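You operate a simulated robot arm through the tools that you are given. There is no shell and no other tool. Be economical: measure what you need, move in short steps, check, and stop when the job is done.

You are at the controls of a simulated robot arm. One attempt, no reset.

JOB
Take the steel nut and leave it on the white packing plate.

Only the result counts: the job must be done as asked and must still hold three seconds after the hand-in. Knocking over, shifting, dropping, spilling or breaking anything else fails it.

ROBOT AND FRAMES
A 6-joint arm with a two-finger parallel gripper, fixed in place. Base frame: the origin is at the foot of the arm, x ahead of it, y to its left, z up; the work surface is at about z = 0. Lengths are in cm, angles in rad, forces in N, time in s.
With the tool pointing down near the work surface it reaches from about 12 to 50 cm from the base axis. Its first joint turns from -1.257 to 1.257 rad. Payload 0.65 kg.
The tool frame sits at the grasp point between the pads (the TCP): z along the fingers, y along the line on which they close. The tips reach 2.5 cm beyond it. Largest opening 7.6 cm; finger width 1.8, thickness 1; the body of the gripper, 3.6 by 7.8 cm, starts 4.5 cm behind the TCP.
Orientation is that of the tool frame in the base frame, as a unit quaternion [w, x, y, z]. With the fingers straight down and closing along the base's y, the tool's x points along the base's -x, its y along +y and its z along -z.

CONTROLS
- The arm moves only by the tool drive_tool. Its argument "moves" is a list of rows, each an object of numbers (a shift or turn left out is 0, a gripper value left out holds the last): "dx", "dy", "dz": the shift along the base's x, y, z in cm; "rx", "ry", "rz": the turn, a rotation vector about the base's x, y, z in rad; "grip": the gripper command, from -1 (fully open) to 1 (shut), values between in proportion. In form: [{"dx": .., "dy": .., "dz": .., "rx": .., "ry": .., "rz": .., "grip": ..}, ...]. A call has 1 to 20 rows; each row is the pose to reach, as a shift and turn from the pose commanded when the call began. Each row takes 0.2 s and may step no farther than 5 cm and 0.15 rad from the row before; otherwise, or with a gripper value out of range, the whole call is refused. Where a pose cannot be reached the arm comes as near as it can. A force on the tool above 40 N (or 10 N above the force at the start of the call, whichever is more), or a blocked arm, ends the call early, and 0.2 s more pass. Each finger travels about 10.8 cm/s and halts on what it meets, pressing with about 42 N; the grip force reading is that of the motor and also rises with nothing between the fingers. The clock runs only during rows and for 0.2 s after the last one: add rows that repeat a pose to give the fingers time. The reply holds the time, the measured pose of the TCP, the force on the tool along the base axes, the opening and the grip force, in the units named above and with some noise.
- Cameras (640 x 400 px; columns grow to the right, rows downward): "scene" is fixed at [4.29, 26.18, 41.05]; the picture's right is [-0.88, -0.47, 0.00], its down [-0.24, 0.44, -0.87] and it looks along [0.41, -0.76, -0.50] (base axes); focal length 360 px, centre (320, 200). "wrist" rides on the gripper at [5.8, 1.1, -8.1] in the tool frame; the picture's right is [-0.18, 0.98, 0.00], its down [-0.75, -0.14, -0.64] and it looks along [-0.63, -0.12, 0.77] (tool axes); focal length 243 px, centre (320, 200). There is no depth. A picture from a camera that has moved, and an enlarged one, comes with that camera's place and axes in the base frame and with its lens.
- grab_frame(camera): a new picture of that camera. It takes no simulated time.
- inspect(camera, box): a new picture of the part [left, top, right, bottom] of that camera's present view, enlarged. It takes no simulated time.
- hand_in(): hands the job in; it is judged then, once.

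Work in short steps. Places have to be worked out from the pictures, the camera data and where the tool is seen: move nearer, look again, correct. Check each grasp and each placing, and mend what went wrong. You have 90 turns and 36 pictures in all, those below and enlarged ones among them. Open the gripper and draw the arm clear of the work before you hand the job in, unless the task says otherwise; then end with one line.

The tools are called as a command line: name --argument value ..., lists and objects as JSON in quotes. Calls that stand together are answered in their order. drive_tool: Moves the arm, as the interface text tells. Its arguments: {"type":"object","properties":{"moves":{"type":"array","items":{"type":"object","properties":{"dx":{"type":"number"},"dy":{"type":"number"},"dz":{"type":"number"},"rx":{"type":"number"},"ry":{"type":"number"},"rz":{"type":"number"},"grip":{"type":"number"}}}}},"required":["moves"]} The other tools are called the same way: grab_frame (camera) takes a picture; inspect (camera, box) takes an enlarged picture of a part of a camera's view; hand_in () hands the job in.

At the start:

```text
clock: 0.0
eef_pos: [16.41, -25.62, 23.29]
orientation: [0.0, -0.001, 1.0, 0.0]
force: [0.4, -0.1, 0.9]
width: 7.56
finger_force: 0.1
```

scene: 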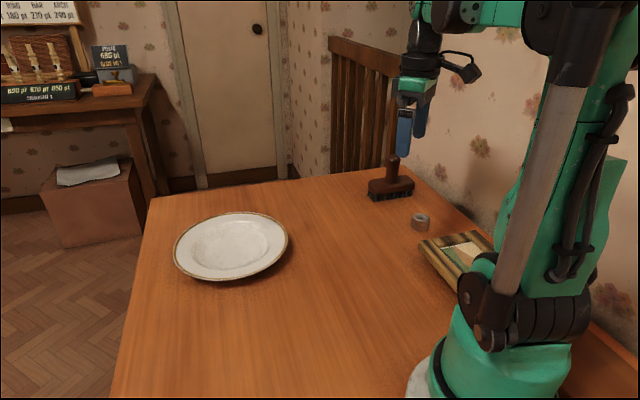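
wrist: 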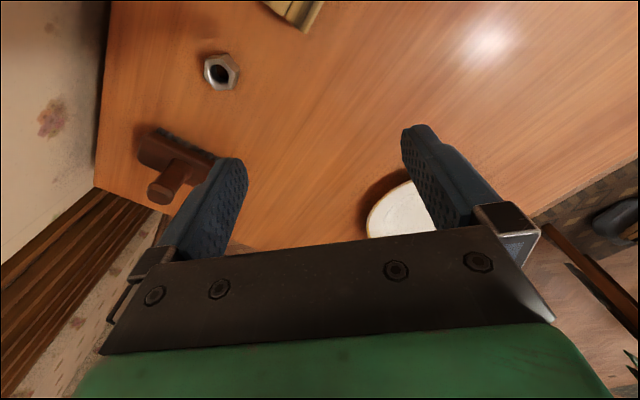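

I put the nut at about (15, -36.5) and the plate at about (43, -12). I'll look closer at the nut and at the things on the table.

inspect --camera "scene" --box '[340, 140, 500, 300]'

inspect --camera "wrist" --box '[120, 0, 340, 220]'

inspect --camera "scene" --box '[150, 190, 310, 300]'

```text
2.50 times, centred on (420, 220) of scene
camera zoom: at [4.29, 26.18, 41.05], right [-0.88, -0.47, 0.0], down [-0.24, 0.44, -0.87], along [0.41, -0.76, -0.5], focal length 901 px, centre (70, 150)
```

zoom: 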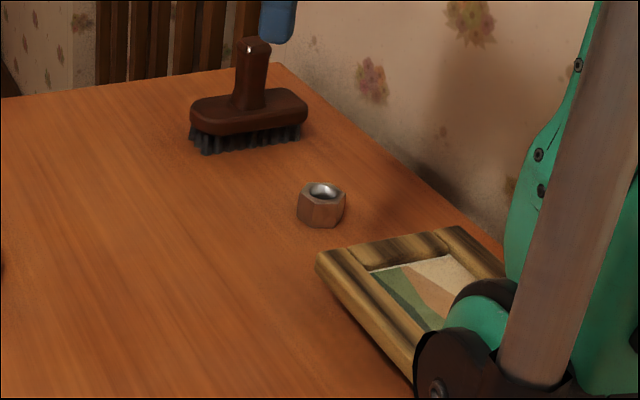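

```text
1.82 times, centred on (230, 110) of wrist
camera zoom: at [10.63, -24.52, 31.34], right [0.18, 0.98, 0.0], down [0.75, -0.14, 0.64], along [0.63, -0.12, -0.77], focal length 441 px, centre (484, 364)
```

zoom: 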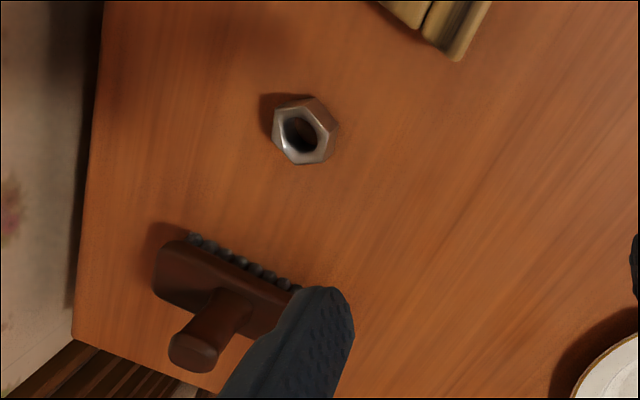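

```text
3.64 times, centred on (230, 245) of scene
camera zoom: at [4.29, 26.18, 41.05], right [-0.88, -0.47, 0.0], down [-0.24, 0.44, -0.87], along [0.41, -0.76, -0.5], focal length 1310 px, centre (647, 36)
```

zoom: 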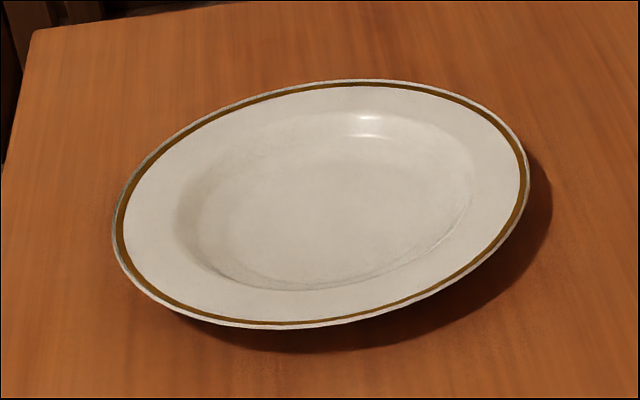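

The nut lies flat, about 2.4 high and 3.8 wide across its corners. I'll move above it and look at how its flats are turned.

drive_tool --moves '[{"dx": -0.4, "dy": -3.5, "dz": -3, "grip": -1}, {"dx": -0.9, "dy": -7, "dz": -6}, {"dx": -1.4, "dy": -10.6, "dz": -9}, {"dx": -1.4, "dy": -10.6, "dz": -11.3}, {"dx": -1.4, "dy": -10.6, "dz": -11.3}]'

grab_frame --camera "wrist"

```text
clock: 1.2
eef_pos: [15.1, -36.23, 12.03]
orientation: [0.001, 0.0, 1.0, 0.0]
force: [-0.4, 0.0, -0.7]
width: 7.58
finger_force: 0.1
```

```text
30 pictures are left
camera wrist: at [9.25, -35.14, 20.11], right [0.18, 0.98, 0.0], down [0.75, -0.14, 0.64], along [0.63, -0.12, -0.77], focal length 243 px, centre (320, 200)
```

wrist: 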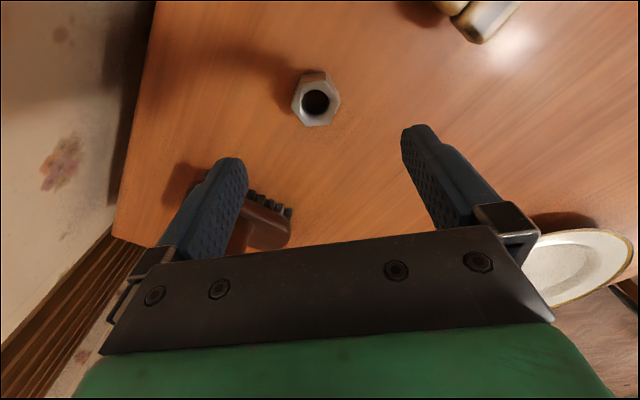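

inspect --camera "wrist" --box '[276, 60, 356, 140]'

```text
5.00 times, centred on (316, 100) of wrist
camera zoom: at [9.25, -35.14, 20.11], right [0.18, 0.98, 0.0], down [0.75, -0.14, 0.64], along [0.63, -0.12, -0.77], focal length 1213 px, centre (340, 700)
```

zoom: 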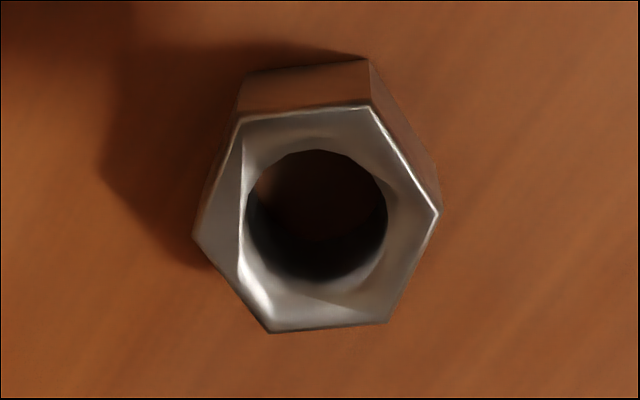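

The top corners put the nut's centre at about (15.1, -36.6). Its flats need the closing line at an azimuth of about 115°, so I'll turn +0.433 about z and come down to just above it.

drive_tool --moves '[{"dy": -0.37, "rz": 0.145}, {"dy": -0.37, "rz": 0.29}, {"dy": -0.37, "rz": 0.433, "dz": -3}, {"dy": -0.37, "rz": 0.433, "dz": -6.7}, {"dy": -0.37, "rz": 0.433, "dz": -6.7}]'

grab_frame --camera "wrist"

inspect --camera "scene" --box '[340, 140, 500, 300]'

```text
clock: 2.4
eef_pos: [14.64, -36.71, 5.36]
orientation: [0.0, -0.215, 0.977, 0.0]
force: [-0.8, 0.2, 0.4]
width: 7.62
finger_force: 0.0
```

```text
28 pictures are left
camera wrist: at [8.95, -38.31, 13.46], right [-0.25, 0.97, 0.0], down [0.74, 0.19, 0.64], along [0.62, 0.16, -0.77], focal length 243 px, centre (320, 200)
```

wrist: 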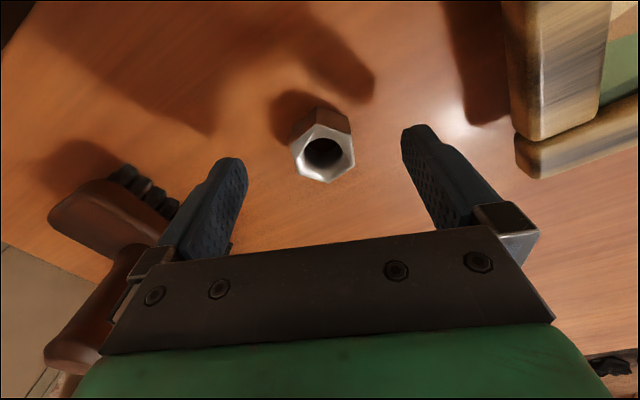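

```text
2.50 times, centred on (420, 220) of scene
camera zoom: at [4.29, 26.18, 41.05], right [-0.88, -0.47, 0.0], down [-0.24, 0.44, -0.87], along [0.41, -0.76, -0.5], focal length 901 px, centre (70, 150)
```

zoom: 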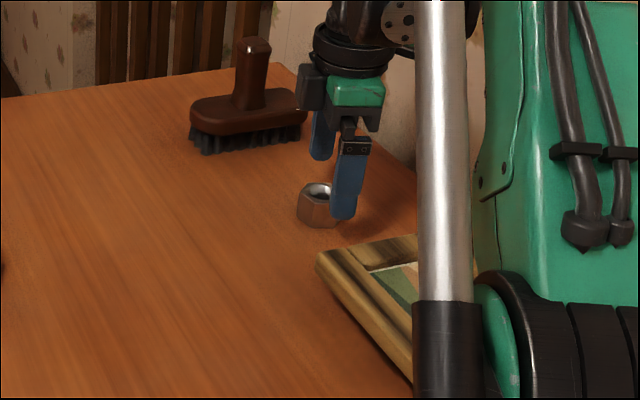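

The nut's flats now face the fingers, and this view puts its centre at about (14.9, -36.6). I'll shift x by +0.3, come down and close.

drive_tool --moves '[{"dx": 0.3, "dy": 0.1, "dz": -1.2}, {"dx": 0.3, "dy": 0.1, "dz": -2.5}, {"dx": 0.3, "dy": 0.1, "dz": -2.5}, {"dx": 0.3, "dy": 0.1, "dz": -2.5, "grip": 0.0}, {"dx": 0.3, "dy": 0.1, "dz": -2.5, "grip": 0.4}, {"dx": 0.3, "dy": 0.1, "dz": -2.5, "grip": 1}, {"dx": 0.3, "dy": 0.1, "dz": -2.5, "grip": 1}]'

grab_frame --camera "wrist"

```text
clock: 4.0
eef_pos: [15.32, -36.66, 2.82]
orientation: [0.0, -0.216, 0.976, 0.0]
force: [0.3, 0.5, 0.0]
width: 3.16
finger_force: 42.3
```

```text
26 pictures are left
camera wrist: at [9.49, -38.12, 10.82], right [-0.25, 0.97, 0.0], down [0.74, 0.19, 0.64], along [0.62, 0.16, -0.77], focal length 243 px, centre (320, 200)
```

wrist: 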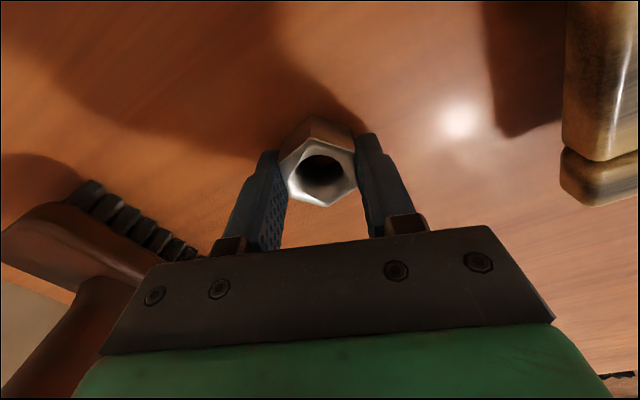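

The fingers stopped at 3.16 cm with 42 N, so the nut is held. I'll lift it straight up and check.

drive_tool --moves '[{"dz": 1}, {"dz": 3}, {"dz": 6}, {"dz": 9}, {"dz": 12}, {"dz": 12}]'

grab_frame --camera "wrist"

```text
clock: 5.4
eef_pos: [15.03, -36.41, 14.86]
orientation: [0.0, -0.216, 0.976, 0.0]
force: [0.0, -1.1, -0.1]
width: 3.13
finger_force: 42.3
```

```text
25 pictures are left
camera wrist: at [9.31, -37.98, 22.88], right [-0.25, 0.97, 0.0], down [0.74, 0.19, 0.64], along [0.62, 0.16, -0.77], focal length 243 px, centre (320, 200)
```

wrist: 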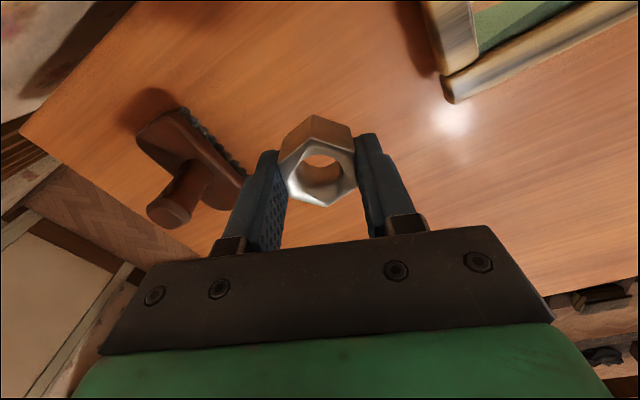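

The nut is securely held. The middle of the plate's well is at about (43.2, -12.3), so I'll carry the nut there at height, in small steps.

drive_tool --moves '[{"dx": 2, "dy": 1.7}, {"dx": 4.4, "dy": 3.8}, {"dx": 6.8, "dy": 5.8}, {"dx": 9.2, "dy": 7.9}, {"dx": 11.6, "dy": 9.9}, {"dx": 14, "dy": 12}, {"dx": 16.4, "dy": 14, "dz": -0.5}, {"dx": 18.8, "dy": 16.1, "dz": -1}, {"dx": 21.2, "dy": 18.1, "dz": -1.5}, {"dx": 23.6, "dy": 20.2, "dz": -2}, {"dx": 26, "dy": 22.2, "dz": -2.5}, {"dx": 28.1, "dy": 24.1, "dz": -3}, {"dx": 28.1, "dy": 24.1, "dz": -3}]'

grab_frame --camera "wrist"

grab_frame --camera "scene"

```text
clock: 8.2
eef_pos: [43.46, -12.19, 11.68]
orientation: [0.0, -0.215, 0.977, 0.0]
force: [0.2, -0.2, -2.0]
width: 3.17
finger_force: 42.3
```

```text
24 pictures are left
camera wrist: at [37.65, -13.64, 19.6], right [-0.25, 0.97, 0.0], down [0.74, 0.19, 0.64], along [0.62, 0.16, -0.77], focal length 243 px, centre (320, 200)
```

wrist: 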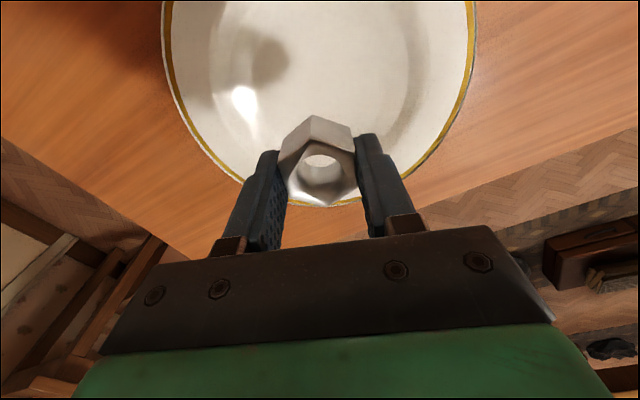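

```text
23 pictures are left
```

scene: 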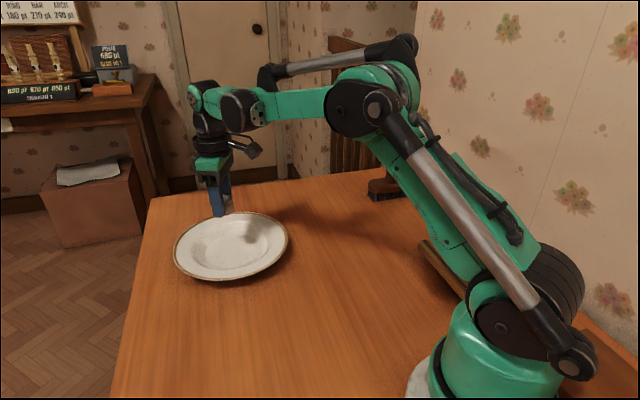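

Three rim points in the wrist view agree on a plate centre of (43.2, -12.3) and a radius of 10.2. The tool is over it, so I'll start lowering.

drive_tool --moves '[{"dx": -0.2, "dz": -2}, {"dx": -0.2, "dz": -4}, {"dx": -0.2, "dz": -5.5}, {"dx": -0.2, "dz": -6.8}, {"dx": -0.2, "dz": -6.8}]'

inspect --camera "scene" --box '[150, 190, 310, 300]'

grab_frame --camera "wrist"

```text
clock: 9.4
eef_pos: [43.22, -12.33, 4.98]
orientation: [0.0, -0.215, 0.977, 0.0]
force: [0.9, 0.2, -0.7]
width: 3.14
finger_force: 42.2
```

```text
3.64 times, centred on (230, 245) of scene
camera zoom: at [4.29, 26.18, 41.05], right [-0.88, -0.47, 0.0], down [-0.24, 0.44, -0.87], along [0.41, -0.76, -0.5], focal length 1310 px, centre (647, 36)
```

zoom: 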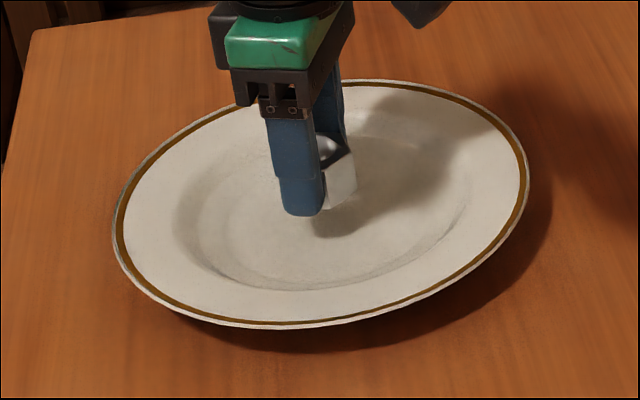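

```text
21 pictures are left
camera wrist: at [37.49, -13.74, 13.03], right [-0.25, 0.97, 0.0], down [0.74, 0.19, 0.64], along [0.62, 0.16, -0.77], focal length 243 px, centre (320, 200)
```

wrist: 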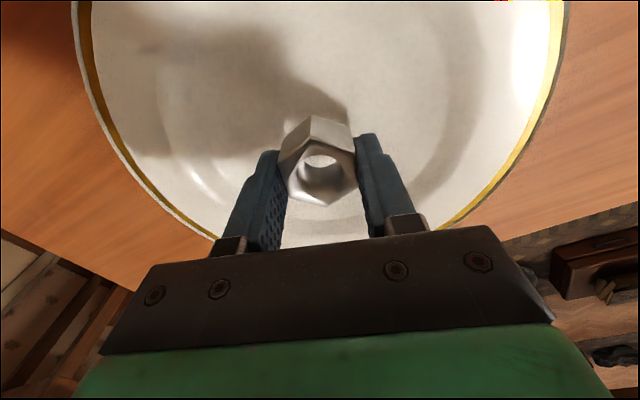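

The nut is over the well, with its shadow roughly 1 cm below. I'll lower in small steps and watch the vertical force.

drive_tool --moves '[{"dz": -0.2}, {"dz": -0.4}, {"dz": -0.6}, {"dz": -0.6}]'

inspect --camera "scene" --box '[190, 200, 270, 255]'

```text
clock: 10.4
eef_pos: [43.34, -12.3, 4.33]
orientation: [-0.001, -0.215, 0.977, 0.0]
force: [-0.8, 0.6, -1.4]
width: 3.15
finger_force: 41.9
```

```text
7.27 times, centred on (230, 228) of scene
camera zoom: at [4.29, 26.18, 41.05], right [-0.88, -0.47, 0.0], down [-0.24, 0.44, -0.87], along [0.41, -0.76, -0.5], focal length 2620 px, centre (974, 0)
```

zoom: 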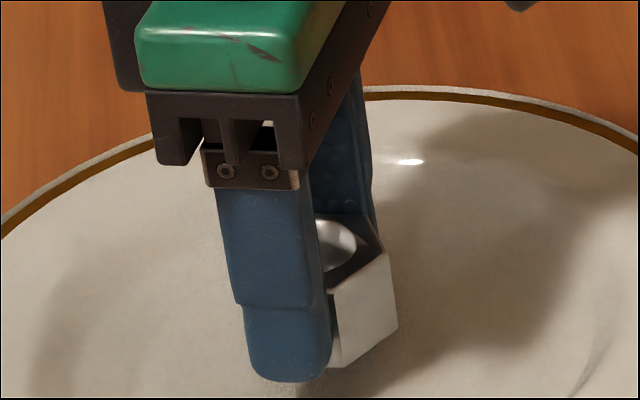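

No contact yet. Lowering further.

drive_tool --moves '[{"dz": -0.1}, {"dz": -0.2}, {"dz": -0.3}, {"dz": -0.4}, {"dz": -0.4}]'

inspect --camera "scene" --box '[190, 200, 270, 255]'

```text
clock: 11.6
eef_pos: [43.25, -12.4, 4.0]
orientation: [-0.001, -0.215, 0.977, 0.0]
force: [0.4, -1.1, -1.2]
width: 3.14
finger_force: 42.0
```

```text
7.27 times, centred on (230, 228) of scene
camera zoom: at [4.29, 26.18, 41.05], right [-0.88, -0.47, 0.0], down [-0.24, 0.44, -0.87], along [0.41, -0.76, -0.5], focal length 2620 px, centre (974, 0)
```

zoom: 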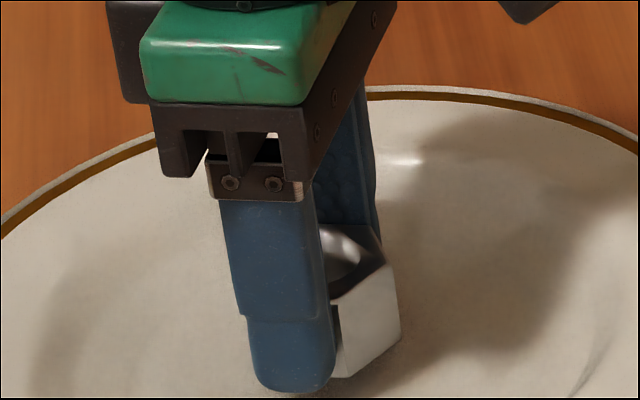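

Still no contact at z = 4.0. I'll carry on with small steps.

drive_tool --moves '[{"dz": -0.1}, {"dz": -0.2}, {"dz": -0.3}, {"dz": -0.3}]'

```text
clock: 12.6
eef_pos: [43.13, -12.41, 3.69]
orientation: [0.0, -0.214, 0.977, 0.0]
force: [0.3, -0.1, -0.4]
width: 3.14
finger_force: 42.1
```

drive_tool --moves '[{"dz": -0.1}, {"dz": -0.2}, {"dz": -0.2}]'

inspect --camera "scene" --box '[190, 200, 270, 255]'

```text
clock: 13.4
eef_pos: [43.21, -12.27, 3.54]
orientation: [0.0, -0.215, 0.977, 0.0]
force: [0.5, 0.5, -0.8]
width: 3.14
finger_force: 41.4
```

```text
7.27 times, centred on (230, 228) of scene
camera zoom: at [4.29, 26.18, 41.05], right [-0.88, -0.47, 0.0], down [-0.24, 0.44, -0.87], along [0.41, -0.76, -0.5], focal length 2620 px, centre (974, 0)
```

zoom: 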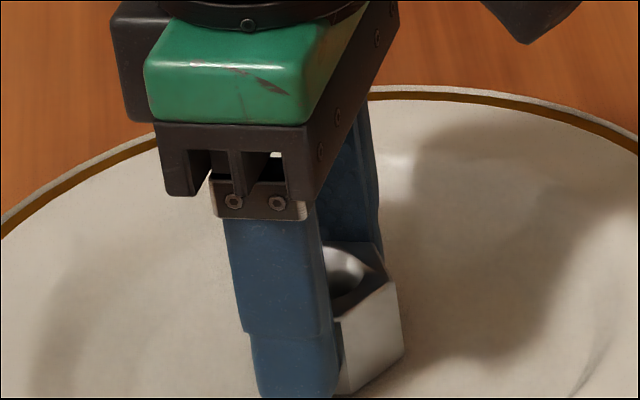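

The shadow is almost touching the nut. Two more small steps down.

drive_tool --moves '[{"dz": -0.1}, {"dz": -0.2}, {"dz": -0.2}]'

inspect --camera "scene" --box '[190, 220, 270, 275]'

```text
clock: 14.2
eef_pos: [43.21, -12.13, 3.34]
orientation: [0.0, -0.215, 0.977, 0.0]
force: [-4.2, -1.2, 25.9]
width: 3.17
finger_force: 41.8
```

```text
7.27 times, centred on (230, 248) of scene
camera zoom: at [4.29, 26.19, 41.05], right [-0.88, -0.47, 0.0], down [-0.24, 0.44, -0.87], along [0.41, -0.76, -0.5], focal length 2620 px, centre (974, -146)
```

zoom: 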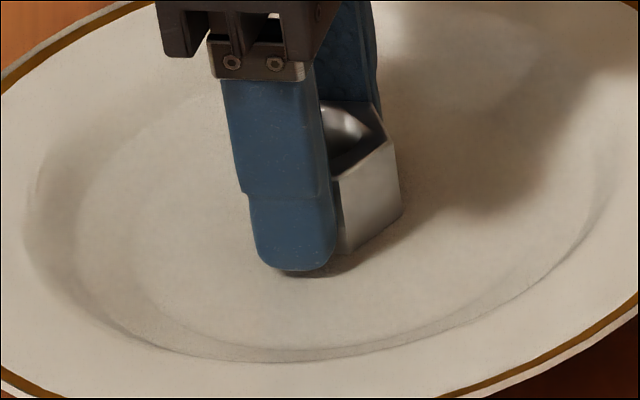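

Contact: 26 N upward, so the nut is on the plate. I'll ease up 0.1 cm and open part way.

drive_tool --moves '[{"dz": 0.12}, {"dz": 0.12, "grip": 0.1}, {"dz": 0.12, "grip": -0.2}, {"dz": 0.12, "grip": -0.5}, {"dz": 0.12, "grip": -0.5}]'

grab_frame --camera "wrist"

```text
clock: 15.4
eef_pos: [43.23, -12.35, 3.41]
orientation: [0.0, -0.215, 0.977, 0.0]
force: [-0.1, -0.3, -0.2]
width: 5.68
finger_force: 0.1
```

```text
16 pictures are left
camera wrist: at [37.47, -13.83, 11.44], right [-0.25, 0.97, 0.0], down [0.74, 0.19, 0.64], along [0.62, 0.16, -0.77], focal length 243 px, centre (320, 200)
```

wrist: 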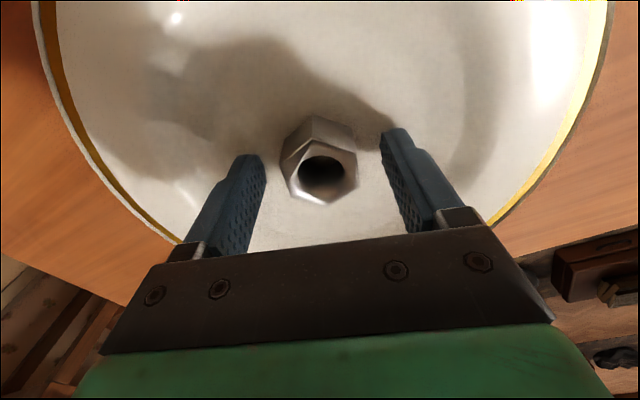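

The nut is free and sits flat in the well. I'll raise the arm straight up, then draw it back clear of the plate.

drive_tool --moves '[{"dz": 1}, {"dz": 3}, {"dz": 6}, {"dz": 9}, {"dz": 12}, {"dx": -3, "dz": 13}, {"dx": -6.5, "dz": 14}, {"dx": -10, "dz": 14}, {"dx": -13, "dz": 14}, {"dx": -13, "dz": 14}]'

grab_frame --camera "scene"

inspect --camera "scene" --box '[150, 190, 310, 300]'

```text
clock: 17.6
eef_pos: [30.29, -12.37, 17.14]
orientation: [0.0, -0.216, 0.976, 0.0]
force: [1.0, -0.5, 0.2]
width: 5.7
finger_force: 0.1
```

```text
15 pictures are left
```

scene: 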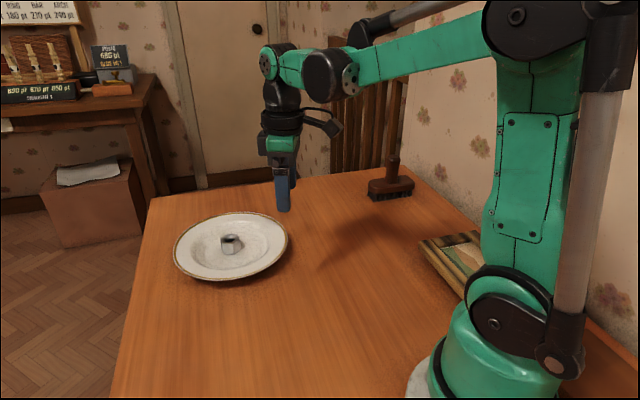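

```text
3.64 times, centred on (230, 245) of scene
camera zoom: at [4.29, 26.18, 41.05], right [-0.88, -0.47, 0.0], down [-0.24, 0.44, -0.87], along [0.41, -0.76, -0.5], focal length 1310 px, centre (647, 36)
```

zoom: 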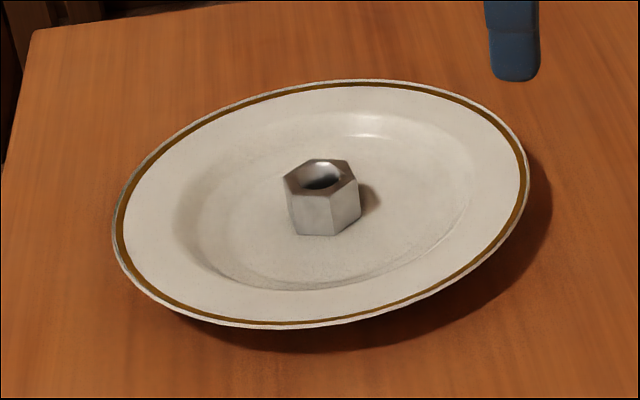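

The nut rests near the middle of the plate. The plate, brush and frame look unmoved and the arm is clear, so I'm handing in.

hand_in

```text
The job is handed in.
```

The steel nut is sitting flat near the centre of the white plate; the last pictures showed nothing else moved, and the arm was clear with the gripper open when I handed in.
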